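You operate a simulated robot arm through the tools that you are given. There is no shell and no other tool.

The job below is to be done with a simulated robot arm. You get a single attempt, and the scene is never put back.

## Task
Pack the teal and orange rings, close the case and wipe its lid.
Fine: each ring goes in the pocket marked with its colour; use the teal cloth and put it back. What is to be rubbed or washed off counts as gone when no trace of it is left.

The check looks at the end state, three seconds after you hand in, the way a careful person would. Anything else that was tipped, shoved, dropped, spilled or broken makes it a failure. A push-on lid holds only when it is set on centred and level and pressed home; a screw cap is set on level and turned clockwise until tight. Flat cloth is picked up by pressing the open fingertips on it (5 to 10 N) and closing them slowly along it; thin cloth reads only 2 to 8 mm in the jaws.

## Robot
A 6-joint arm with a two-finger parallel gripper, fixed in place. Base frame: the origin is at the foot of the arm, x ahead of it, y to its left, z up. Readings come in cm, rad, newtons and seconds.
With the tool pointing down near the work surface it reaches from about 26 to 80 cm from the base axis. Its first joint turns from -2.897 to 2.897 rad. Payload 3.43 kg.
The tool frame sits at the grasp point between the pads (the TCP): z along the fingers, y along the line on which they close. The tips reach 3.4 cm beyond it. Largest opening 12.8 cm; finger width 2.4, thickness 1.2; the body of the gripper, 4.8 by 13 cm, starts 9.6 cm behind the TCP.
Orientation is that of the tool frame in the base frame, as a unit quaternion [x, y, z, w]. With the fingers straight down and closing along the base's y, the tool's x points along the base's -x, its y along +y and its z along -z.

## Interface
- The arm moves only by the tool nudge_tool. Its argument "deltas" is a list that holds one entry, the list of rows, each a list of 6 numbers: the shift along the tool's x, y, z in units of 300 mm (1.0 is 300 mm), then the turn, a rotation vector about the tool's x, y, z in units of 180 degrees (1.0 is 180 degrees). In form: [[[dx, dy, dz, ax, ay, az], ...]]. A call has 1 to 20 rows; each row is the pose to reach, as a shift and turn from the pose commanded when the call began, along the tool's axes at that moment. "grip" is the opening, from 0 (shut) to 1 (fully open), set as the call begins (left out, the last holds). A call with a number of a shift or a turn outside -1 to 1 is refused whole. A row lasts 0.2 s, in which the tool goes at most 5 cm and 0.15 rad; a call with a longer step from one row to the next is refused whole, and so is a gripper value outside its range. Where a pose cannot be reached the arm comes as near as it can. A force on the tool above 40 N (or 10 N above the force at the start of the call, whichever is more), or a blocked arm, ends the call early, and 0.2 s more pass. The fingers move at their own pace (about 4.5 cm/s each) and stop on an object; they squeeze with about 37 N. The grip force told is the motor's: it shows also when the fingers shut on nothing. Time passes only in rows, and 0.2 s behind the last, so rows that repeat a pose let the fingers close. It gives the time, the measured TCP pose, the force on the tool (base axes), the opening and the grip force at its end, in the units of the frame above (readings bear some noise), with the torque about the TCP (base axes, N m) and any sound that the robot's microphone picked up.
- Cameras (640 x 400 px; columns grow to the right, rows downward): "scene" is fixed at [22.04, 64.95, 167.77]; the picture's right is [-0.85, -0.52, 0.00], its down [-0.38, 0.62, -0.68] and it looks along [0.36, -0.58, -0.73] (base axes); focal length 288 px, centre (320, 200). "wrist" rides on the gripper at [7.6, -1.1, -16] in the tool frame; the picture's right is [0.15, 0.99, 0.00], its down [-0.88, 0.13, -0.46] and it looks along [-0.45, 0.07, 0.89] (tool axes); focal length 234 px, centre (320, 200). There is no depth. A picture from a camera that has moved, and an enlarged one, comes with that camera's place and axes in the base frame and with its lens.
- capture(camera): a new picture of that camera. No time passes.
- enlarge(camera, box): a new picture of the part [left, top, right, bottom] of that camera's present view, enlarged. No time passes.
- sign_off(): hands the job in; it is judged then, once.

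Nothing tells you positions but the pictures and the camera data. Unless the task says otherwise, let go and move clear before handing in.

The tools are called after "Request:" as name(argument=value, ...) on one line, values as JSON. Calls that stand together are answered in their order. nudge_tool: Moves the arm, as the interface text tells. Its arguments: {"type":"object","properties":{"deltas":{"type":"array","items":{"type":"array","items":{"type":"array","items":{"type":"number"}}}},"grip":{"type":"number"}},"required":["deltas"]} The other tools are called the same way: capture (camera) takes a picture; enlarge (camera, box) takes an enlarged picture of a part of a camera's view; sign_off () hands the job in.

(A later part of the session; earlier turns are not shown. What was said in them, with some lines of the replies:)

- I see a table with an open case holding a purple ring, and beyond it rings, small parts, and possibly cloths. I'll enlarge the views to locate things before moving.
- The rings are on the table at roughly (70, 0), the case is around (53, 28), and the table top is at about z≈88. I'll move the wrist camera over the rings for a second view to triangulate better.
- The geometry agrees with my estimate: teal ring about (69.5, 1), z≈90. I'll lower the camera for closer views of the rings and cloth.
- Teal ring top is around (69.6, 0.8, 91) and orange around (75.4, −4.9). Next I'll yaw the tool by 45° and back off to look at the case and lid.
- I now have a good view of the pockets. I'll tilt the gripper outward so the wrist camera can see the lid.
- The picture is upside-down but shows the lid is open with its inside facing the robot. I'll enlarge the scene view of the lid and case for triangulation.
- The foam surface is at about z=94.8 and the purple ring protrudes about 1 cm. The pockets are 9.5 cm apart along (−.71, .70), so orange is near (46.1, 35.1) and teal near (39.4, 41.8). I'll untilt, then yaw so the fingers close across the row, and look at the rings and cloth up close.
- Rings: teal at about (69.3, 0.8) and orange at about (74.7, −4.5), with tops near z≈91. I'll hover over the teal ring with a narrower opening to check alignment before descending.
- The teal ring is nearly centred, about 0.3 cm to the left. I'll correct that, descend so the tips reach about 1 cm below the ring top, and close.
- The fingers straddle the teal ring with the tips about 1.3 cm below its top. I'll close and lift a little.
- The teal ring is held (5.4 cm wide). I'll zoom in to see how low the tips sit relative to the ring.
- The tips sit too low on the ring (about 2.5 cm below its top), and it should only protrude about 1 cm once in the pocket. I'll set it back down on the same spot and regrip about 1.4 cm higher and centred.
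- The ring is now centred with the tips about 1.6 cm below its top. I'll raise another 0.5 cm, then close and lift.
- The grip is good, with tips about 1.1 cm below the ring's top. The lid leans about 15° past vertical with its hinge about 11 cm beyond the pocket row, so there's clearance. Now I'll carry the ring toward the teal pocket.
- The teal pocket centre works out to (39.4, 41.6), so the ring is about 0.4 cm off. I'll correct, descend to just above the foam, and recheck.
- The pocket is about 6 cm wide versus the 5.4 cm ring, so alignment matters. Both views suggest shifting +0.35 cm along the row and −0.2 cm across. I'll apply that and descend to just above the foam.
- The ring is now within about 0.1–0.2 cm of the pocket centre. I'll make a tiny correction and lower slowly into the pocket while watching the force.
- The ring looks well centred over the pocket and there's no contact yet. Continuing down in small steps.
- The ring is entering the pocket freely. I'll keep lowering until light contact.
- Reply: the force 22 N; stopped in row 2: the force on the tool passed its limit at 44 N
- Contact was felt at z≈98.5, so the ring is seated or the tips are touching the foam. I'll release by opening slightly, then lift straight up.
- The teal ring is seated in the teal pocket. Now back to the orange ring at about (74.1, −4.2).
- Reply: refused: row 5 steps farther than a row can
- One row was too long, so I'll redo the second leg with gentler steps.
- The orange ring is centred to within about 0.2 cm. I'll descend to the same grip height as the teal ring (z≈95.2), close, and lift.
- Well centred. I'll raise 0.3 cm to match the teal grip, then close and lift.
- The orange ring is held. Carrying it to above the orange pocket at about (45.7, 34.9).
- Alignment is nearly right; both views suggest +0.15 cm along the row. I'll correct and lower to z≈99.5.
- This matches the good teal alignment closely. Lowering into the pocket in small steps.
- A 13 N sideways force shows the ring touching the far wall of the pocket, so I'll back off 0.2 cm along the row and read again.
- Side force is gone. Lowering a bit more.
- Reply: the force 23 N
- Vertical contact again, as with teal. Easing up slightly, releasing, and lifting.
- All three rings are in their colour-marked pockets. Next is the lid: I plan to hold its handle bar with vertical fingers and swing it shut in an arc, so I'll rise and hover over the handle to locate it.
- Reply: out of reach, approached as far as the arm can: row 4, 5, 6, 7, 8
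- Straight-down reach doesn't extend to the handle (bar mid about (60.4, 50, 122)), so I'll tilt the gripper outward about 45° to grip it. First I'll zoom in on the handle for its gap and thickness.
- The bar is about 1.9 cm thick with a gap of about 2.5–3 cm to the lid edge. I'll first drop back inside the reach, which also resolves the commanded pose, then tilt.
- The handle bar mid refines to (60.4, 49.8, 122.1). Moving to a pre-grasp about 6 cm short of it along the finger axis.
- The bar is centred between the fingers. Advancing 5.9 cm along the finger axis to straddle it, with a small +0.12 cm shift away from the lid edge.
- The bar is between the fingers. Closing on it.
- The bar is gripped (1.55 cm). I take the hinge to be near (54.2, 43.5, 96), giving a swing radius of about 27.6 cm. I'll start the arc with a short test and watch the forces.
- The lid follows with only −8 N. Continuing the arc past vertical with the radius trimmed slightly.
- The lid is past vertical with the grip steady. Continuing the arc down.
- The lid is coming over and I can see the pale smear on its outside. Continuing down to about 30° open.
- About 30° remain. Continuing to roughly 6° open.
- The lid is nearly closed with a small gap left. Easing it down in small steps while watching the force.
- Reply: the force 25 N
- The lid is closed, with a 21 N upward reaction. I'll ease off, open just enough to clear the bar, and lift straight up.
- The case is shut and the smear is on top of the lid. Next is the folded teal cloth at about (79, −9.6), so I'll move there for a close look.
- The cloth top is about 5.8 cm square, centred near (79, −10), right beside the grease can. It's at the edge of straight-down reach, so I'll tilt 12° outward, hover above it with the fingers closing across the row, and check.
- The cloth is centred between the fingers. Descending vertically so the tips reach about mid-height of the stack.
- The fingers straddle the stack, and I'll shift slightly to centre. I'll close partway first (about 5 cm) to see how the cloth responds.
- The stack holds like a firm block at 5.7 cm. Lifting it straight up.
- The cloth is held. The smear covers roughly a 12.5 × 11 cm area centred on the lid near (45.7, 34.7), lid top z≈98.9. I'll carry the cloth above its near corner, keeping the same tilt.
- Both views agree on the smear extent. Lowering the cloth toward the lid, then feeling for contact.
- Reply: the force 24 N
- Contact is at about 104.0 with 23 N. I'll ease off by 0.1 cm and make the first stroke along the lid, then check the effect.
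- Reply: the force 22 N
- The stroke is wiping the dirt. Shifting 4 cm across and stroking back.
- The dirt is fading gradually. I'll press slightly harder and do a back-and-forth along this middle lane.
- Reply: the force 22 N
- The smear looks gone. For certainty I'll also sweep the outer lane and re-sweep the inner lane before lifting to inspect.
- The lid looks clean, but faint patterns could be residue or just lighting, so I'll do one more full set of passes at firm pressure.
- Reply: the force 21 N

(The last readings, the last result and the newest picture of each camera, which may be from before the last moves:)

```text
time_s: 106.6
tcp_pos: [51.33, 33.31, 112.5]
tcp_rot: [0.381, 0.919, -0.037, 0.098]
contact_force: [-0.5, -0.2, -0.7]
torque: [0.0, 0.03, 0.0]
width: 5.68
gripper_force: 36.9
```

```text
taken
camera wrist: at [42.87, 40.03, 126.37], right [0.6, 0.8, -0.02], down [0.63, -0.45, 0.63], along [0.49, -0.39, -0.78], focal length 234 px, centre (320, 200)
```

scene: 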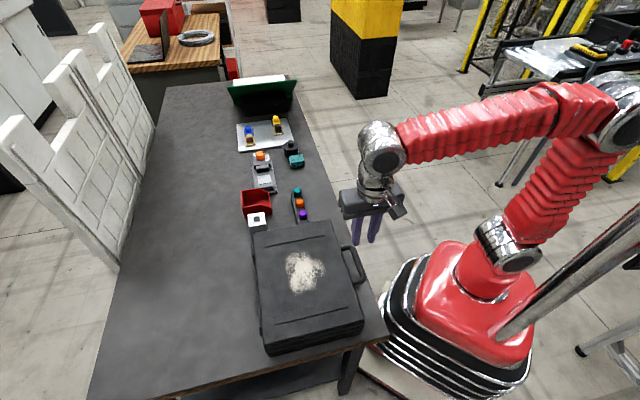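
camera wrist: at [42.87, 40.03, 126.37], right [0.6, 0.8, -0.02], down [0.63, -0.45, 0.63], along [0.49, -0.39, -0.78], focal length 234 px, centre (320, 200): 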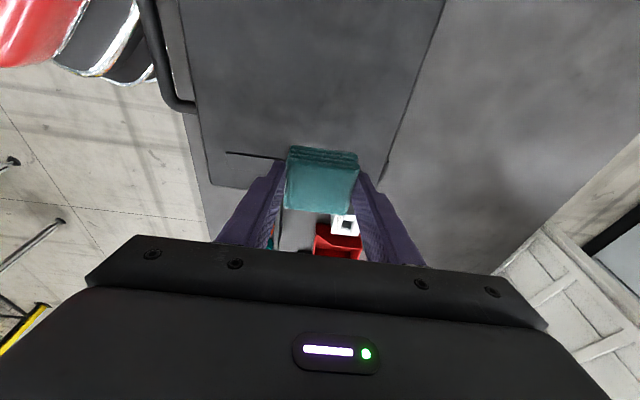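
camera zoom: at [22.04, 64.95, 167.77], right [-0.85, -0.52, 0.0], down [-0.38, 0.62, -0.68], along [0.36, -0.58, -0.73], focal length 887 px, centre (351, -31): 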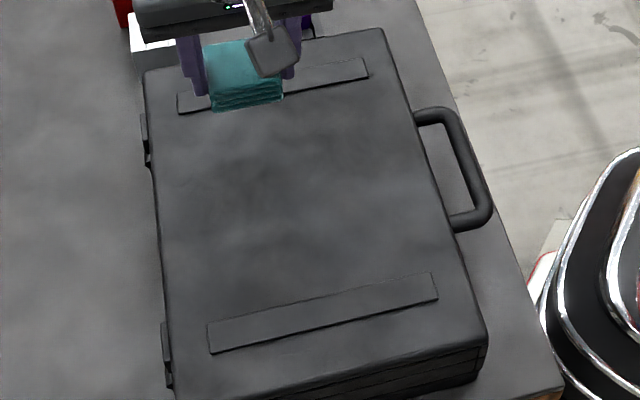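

The lid is clean and the cloth hasn't slipped. Returning it to its original spot at TCP about (78.4, −9.7).

Request:
nudge_tool(deltas=[[[-0.1317, -0.0312, 0.0422, 0, 0, 0], [-0.2633, -0.0624, 0.0844, 0, 0, 0], [-0.395, -0.0937, 0.1267, 0, 0, 0], [-0.5267, -0.1249, 0.1689, 0, 0, 0], [-0.6583, -0.1561, 0.2111, 0, 0, 0], [-0.79, -0.1873, 0.2533, 0, 0, 0]]])

Request:
nudge_tool(deltas=[[[-0.1317, -0.0312, 0.0422, 0, 0, 0], [-0.2633, -0.0624, 0.0844, 0, 0, 0], [-0.395, -0.0937, 0.1267, 0, 0, 0], [-0.5267, -0.1249, 0.1689, 0, 0, 0], [-0.6583, -0.1561, 0.2111, 0, 0, 0], [-0.79, -0.1873, 0.2533, 0, 0, 0], [-0.79, -0.1873, 0.2533, 0, 0, 0], [-0.79, -0.1873, 0.2533, 0, 0, 0]]])

Request:
capture(camera="wrist")

Request:
enlarge(camera="scene", box=[250, 90, 350, 190])

```text
time_s: 108.0
tcp_pos: [64.87, 11.94, 109.68]
tcp_rot: [0.38, 0.919, -0.037, 0.098]
contact_force: [0.3, -0.2, -1.1]
torque: [0.0, -0.02, -0.01]
width: 5.7
gripper_force: 37.1
```

```text
time_s: 109.8
tcp_pos: [78.49, -9.57, 107.25]
tcp_rot: [0.381, 0.919, -0.037, 0.098]
contact_force: [-0.5, -0.2, -1.3]
torque: [0.02, -0.01, -0.02]
width: 5.68
gripper_force: 37.3
```

```text
taken
camera wrist: at [70.03, -2.76, 121.12], right [0.6, 0.8, -0.02], down [0.63, -0.45, 0.63], along [0.49, -0.39, -0.78], focal length 234 px, centre (320, 200)
```

wrist: 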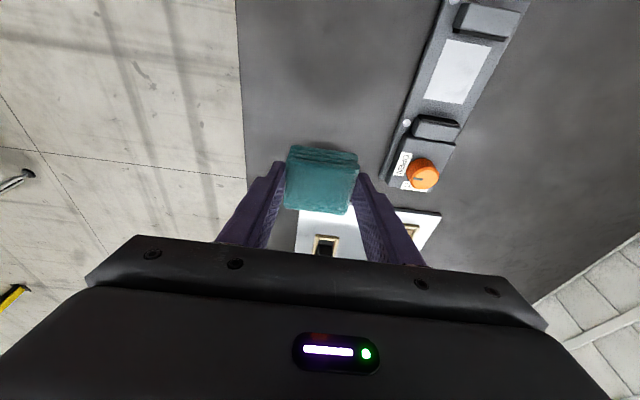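

```text
4.00 times, centred on (300, 140) of scene
camera zoom: at [22.04, 64.95, 167.77], right [-0.85, -0.52, 0.0], down [-0.38, 0.62, -0.68], along [0.36, -0.58, -0.73], focal length 1153 px, centre (400, 440)
```

zoom: 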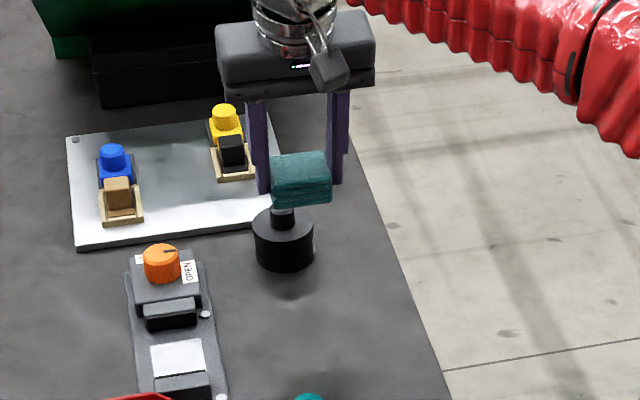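

It's above its original place, so I'll lower it. Most of the way first, then slowly to contact.

Request:
nudge_tool(deltas=[[[0.02, 0, 0.1, 0, 0, 0], [0.045, -0.002, 0.21, 0, 0, 0], [0.065, -0.002, 0.3, 0, 0, 0], [0.0805, -0.002, 0.3783, 0, 0, 0], [0.0805, -0.002, 0.3783, 0, 0, 0]]])

Request:
enlarge(camera="scene", box=[270, 130, 320, 180])

Request:
enlarge(camera="wrist", box=[240, 90, 400, 250])

```text
time_s: 111.0
tcp_pos: [78.4, -9.48, 95.8]
tcp_rot: [0.379, 0.919, -0.037, 0.098]
contact_force: [1.5, 0.1, -0.5]
torque: [0.01, 0.04, 0.0]
width: 5.69
gripper_force: 36.7
```

```text
8.00 times, centred on (295, 155) of scene
camera zoom: at [22.04, 64.95, 167.77], right [-0.85, -0.52, 0.0], down [-0.38, 0.62, -0.68], along [0.36, -0.58, -0.73], focal length 2306 px, centre (520, 560)
```

zoom: 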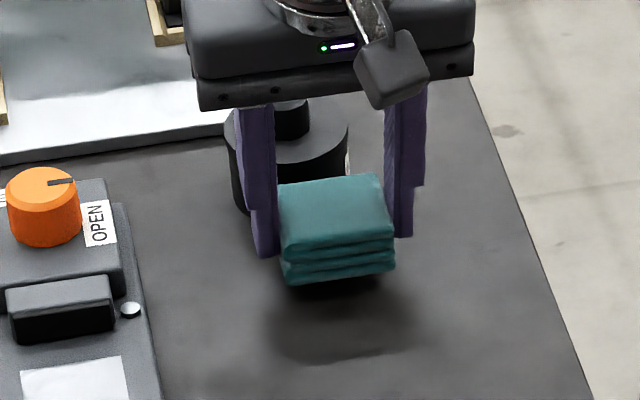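

```text
2.50 times, centred on (320, 170) of wrist
camera zoom: at [70.03, -2.79, 109.61], right [0.6, 0.8, -0.02], down [0.63, -0.45, 0.63], along [0.49, -0.39, -0.78], focal length 585 px, centre (320, 275)
```

zoom: 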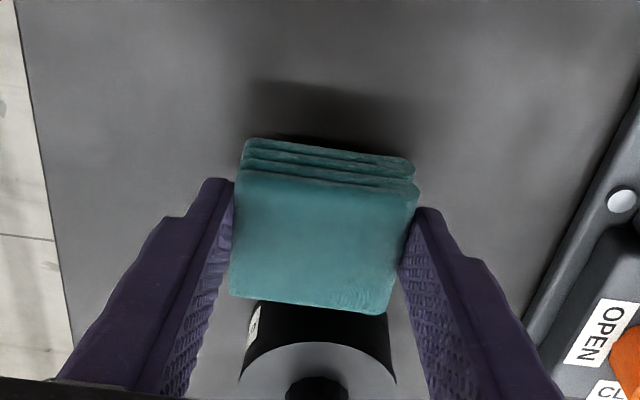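

Request:
nudge_tool(deltas=[[[0.0035, -0.001, 0.0163, 0, 0, 0], [0.0062, -0.002, 0.0293, 0, 0, 0], [0.0079, -0.003, 0.0372, 0, 0, 0], [0.0079, -0.003, 0.0372, 0, 0, 0]]])

```text
time_s: 112.0
tcp_pos: [78.33, -9.71, 94.61]
tcp_rot: [0.381, 0.918, -0.037, 0.098]
contact_force: [-0.5, 0.9, -0.3]
torque: [0.0, 0.0, -0.04]
width: 5.66
gripper_force: 37.0
```

Request:
nudge_tool(deltas=[[[0.0007, 0, 0.0033, 0, 0, 0], [0.001, 0, 0.005, 0, 0, 0], [0.001, 0, 0.005, 0, 0, 0]]])

Request:
enlarge(camera="scene", box=[270, 130, 320, 180])

```text
time_s: 112.8
tcp_pos: [78.41, -9.65, 94.28]
tcp_rot: [0.38, 0.919, -0.036, 0.098]
contact_force: [-0.7, -0.1, -1.0]
torque: [-0.03, -0.01, 0.02]
width: 5.71
gripper_force: 36.5
```

```text
8.00 times, centred on (295, 155) of scene
camera zoom: at [22.04, 64.95, 167.77], right [-0.85, -0.52, 0.0], down [-0.38, 0.62, -0.68], along [0.36, -0.58, -0.73], focal length 2306 px, centre (520, 560)
```

zoom: 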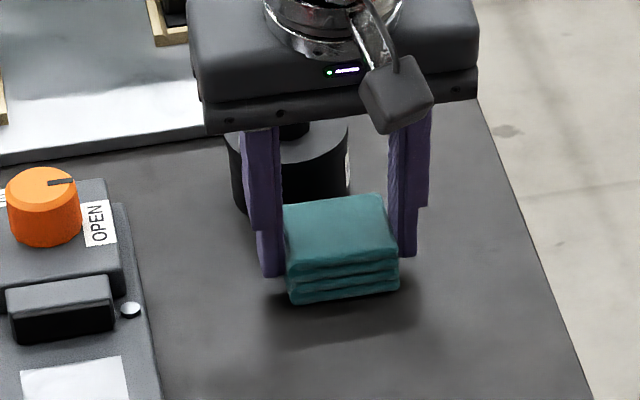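

Request:
nudge_tool(deltas=[[[0.0007, 0, 0.0033, 0, 0, 0], [0.0012, 0, 0.006, 0, 0, 0], [0.0012, 0, 0.006, 0, 0, 0]]])

```text
time_s: 113.6
tcp_pos: [78.33, -9.57, 94.39]
tcp_rot: [0.38, 0.919, -0.036, 0.099]
contact_force: [-1.9, 0.2, 8.4]
torque: [-0.21, 0.25, -0.07]
width: 5.69
gripper_force: 36.6
```

The cloth is resting on the table (8 N). Releasing with a small opening and lifting clear.

Request:
nudge_tool(deltas=[[[0, 0, 0, 0, 0, 0], [0, 0, 0, 0, 0, 0], [0, 0, 0, 0, 0, 0]]], grip=0.62)

Request:
nudge_tool(deltas=[[[-0.01, 0, -0.045, 0, 0, 0], [-0.03, 0, -0.14, 0, 0, 0], [-0.05, 0, -0.25, 0, 0, 0], [-0.075, 0, -0.37, 0, 0, 0], [-0.1, 0, -0.48, 0, 0, 0], [-0.1, 0, -0.48, 0, 0, 0]]])

Request:
capture(camera="wrist")

Request:
enlarge(camera="scene", box=[265, 115, 325, 175])

```text
time_s: 114.4
tcp_pos: [78.28, -9.52, 94.32]
tcp_rot: [0.38, 0.919, -0.037, 0.098]
contact_force: [-1.1, 0.9, 0.2]
torque: [0.02, -0.04, 0.0]
width: 7.92
gripper_force: 0.0
```

```text
time_s: 115.8
tcp_pos: [78.22, -9.72, 109.02]
tcp_rot: [0.38, 0.919, -0.036, 0.097]
contact_force: [0.3, -0.1, 0.7]
torque: [-0.03, 0.02, -0.02]
width: 7.94
gripper_force: 0.0
```

```text
taken
camera wrist: at [69.79, -2.95, 122.82], right [0.6, 0.8, -0.02], down [0.63, -0.45, 0.63], along [0.49, -0.39, -0.78], focal length 234 px, centre (320, 200)
```

wrist: 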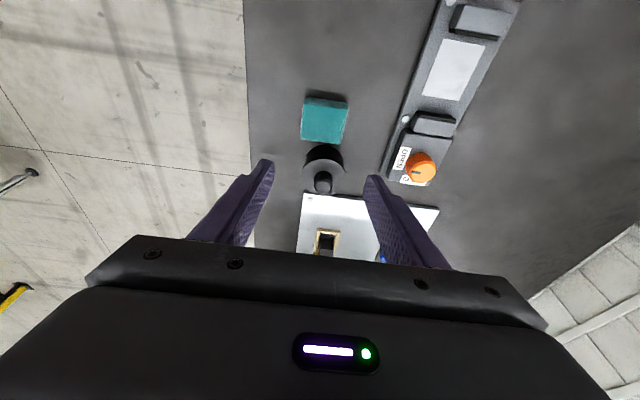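

```text
6.67 times, centred on (295, 145) of scene
camera zoom: at [22.04, 64.95, 167.77], right [-0.85, -0.52, 0.0], down [-0.38, 0.62, -0.68], along [0.36, -0.58, -0.73], focal length 1921 px, centre (487, 567)
```

zoom: 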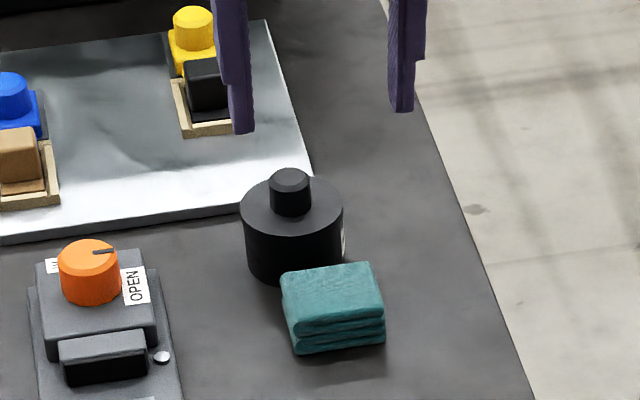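

The cloth is back exactly where it was. I'll retreat and take a look at the front of the case to confirm the lid is fully shut.

Request:
nudge_tool(deltas=[[[0.1, -0.042, -0.07, 0, 0.012, 0], [0.2, -0.084, -0.14, 0, 0.024, 0], [0.3, -0.126, -0.21, 0, 0.036, 0], [0.4, -0.168, -0.28, 0, 0.048, 0], [0.5, -0.21, -0.35, 0, 0.06, 0], [0.6, -0.252, -0.42, 0, 0.0667, 0], [0.7, -0.294, -0.49, 0, 0.0667, 0], [0.8, -0.336, -0.56, 0, 0.0667, 0], [0.9, -0.378, -0.63, 0, 0.0667, 0], [0.9, -0.378, -0.63, 0, 0.0667, 0]]])

Request:
capture(camera="scene")

Request:
enlarge(camera="scene", box=[240, 210, 380, 360])

```text
time_s: 118.0
tcp_pos: [48.56, 3.55, 121.77]
tcp_rot: [0.383, 0.924, 0.003, 0.002]
contact_force: [0.0, 0.7, 0.7]
torque: [-0.01, -0.02, 0.0]
width: 7.94
gripper_force: 0.1
```

```text
taken
```

scene: 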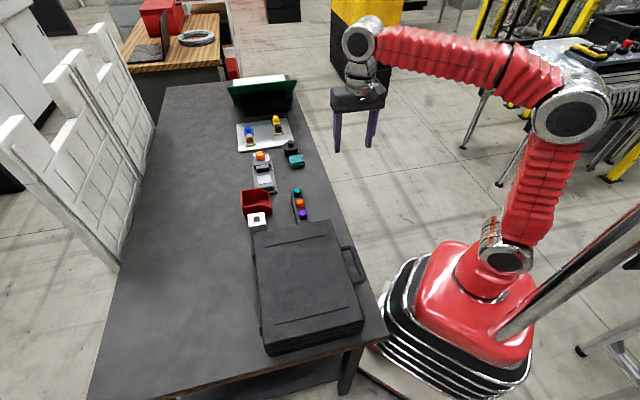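

```text
2.67 times, centred on (310, 285) of scene
camera zoom: at [22.04, 64.95, 167.77], right [-0.85, -0.52, 0.0], down [-0.38, 0.62, -0.68], along [0.36, -0.58, -0.73], focal length 769 px, centre (347, -27)
```

zoom: 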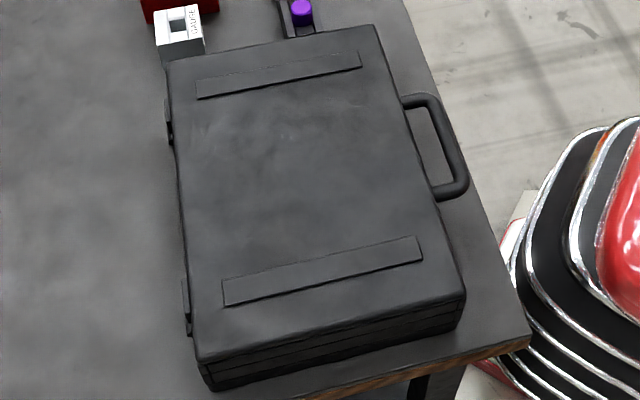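

Request:
nudge_tool(deltas=[[[0.034, -0.026, 0, 0, 0, -0.0455], [0.068, -0.052, 0, 0, 0, -0.091], [0.103, -0.077, 0, 0, 0, -0.1364], [0.137, -0.103, 0, 0, 0, -0.182], [0.171, -0.129, 0, 0, 0, -0.2273], [0.206, -0.154, 0, 0, 0, -0.2727], [0.24, -0.18, 0, 0, 0, -0.318], [0.274, -0.206, 0, 0, 0, -0.3636], [0.308, -0.232, 0, 0, 0, -0.409], [0.343, -0.257, 0, 0, 0, -0.4545], [0.377, -0.283, 0, 0, 0, -0.5], [0.377, -0.283, 0, 0, 0, -0.5]]])

Request:
nudge_tool(deltas=[[[0, 0, 0, 0, -0.045, 0], [0, 0, 0, 0, -0.09, 0], [0, 0, 0, 0, -0.135, 0], [0, 0, 0, 0, -0.18, 0], [0, 0, 0, 0, -0.2, 0], [0, 0, 0, 0, -0.2, 0]]])

Request:
capture(camera="wrist")

Request:
enlarge(camera="wrist", box=[200, 20, 480, 220])

```text
time_s: 120.6
tcp_pos: [34.53, 5.81, 121.68]
tcp_rot: [-0.384, 0.923, 0.001, 0.004]
contact_force: [0.3, -0.2, -0.3]
torque: [0.0, 0.02, 0.01]
width: 7.94
gripper_force: 0.1
```

```text
time_s: 122.0
tcp_pos: [34.45, 5.66, 121.72]
tcp_rot: [-0.362, 0.878, 0.119, 0.29]
contact_force: [0.8, 0.0, 0.3]
torque: [0.04, -0.03, 0.0]
width: 7.94
gripper_force: 0.0
```

```text
taken
camera wrist: at [24.4, -6.12, 129.88], right [-0.78, 0.62, -0.09], down [0.22, 0.4, 0.89], along [0.58, 0.68, -0.45], focal length 234 px, centre (320, 200)
```

wrist: 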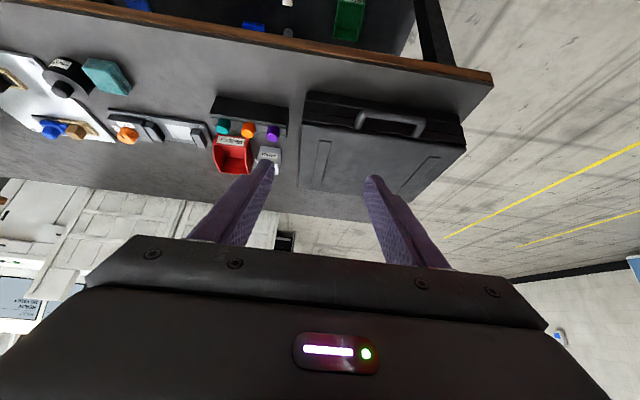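

```text
2.00 times, centred on (340, 120) of wrist
camera zoom: at [24.4, -6.12, 129.88], right [-0.78, 0.62, -0.09], down [0.22, 0.4, 0.89], along [0.58, 0.68, -0.45], focal length 468 px, centre (280, 360)
```

zoom: 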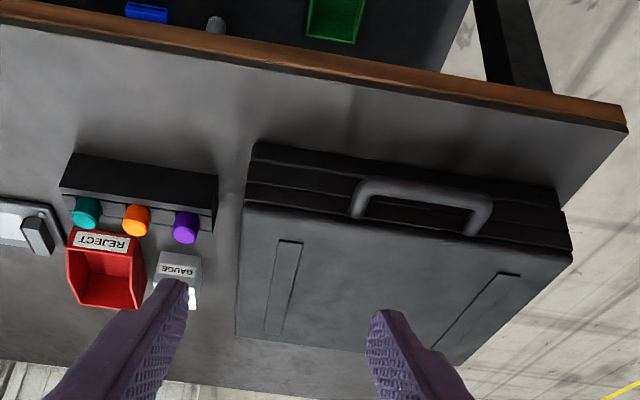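

Request:
enlarge(camera="wrist", box=[290, 80, 480, 200])

```text
3.33 times, centred on (385, 140) of wrist
camera zoom: at [24.4, -6.12, 129.88], right [-0.78, 0.62, -0.09], down [0.22, 0.4, 0.89], along [0.58, 0.68, -0.45], focal length 781 px, centre (103, 400)
```

zoom: 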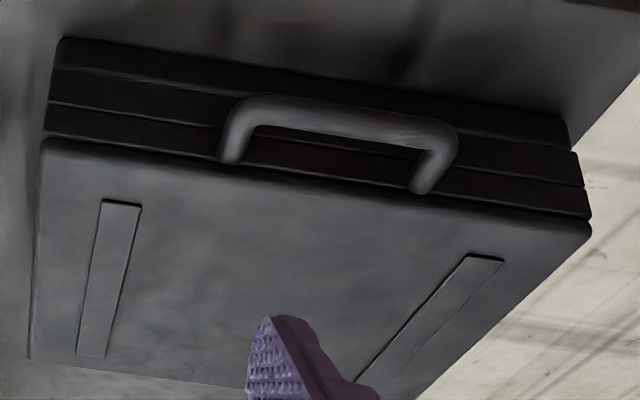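

The case is fully shut with no gap, its lid is clean, the cloth is back in its place, and nothing else has moved. The arm is clear, so I'm handing in.

Request:
sign_off()

```text
The job is handed in.
```

The job is done and handed in. I have no result back from the check itself.

- **Rings:** the teal and orange rings are each in the pocket marked with their colour. The purple ring was already in its own pocket and I did not move it.
- **Case:** I swung the lid shut by its handle, and the last close-up showed no gap along the front.
- **Lid:** I wiped it with the teal cloth until no trace of the pale smear showed in either camera. I then went over the whole area again, because faint patterns in the picture could have been residue or just lighting.
- **Cloth:** it is back at its original spot beside the grease can. In the scene picture it sits where it did before.

The first time I picked up the teal ring my grip was too low. I set it back down in the same place and picked it up again. In the last pictures nothing else on the table looked moved, and the arm was clear when I handed in.
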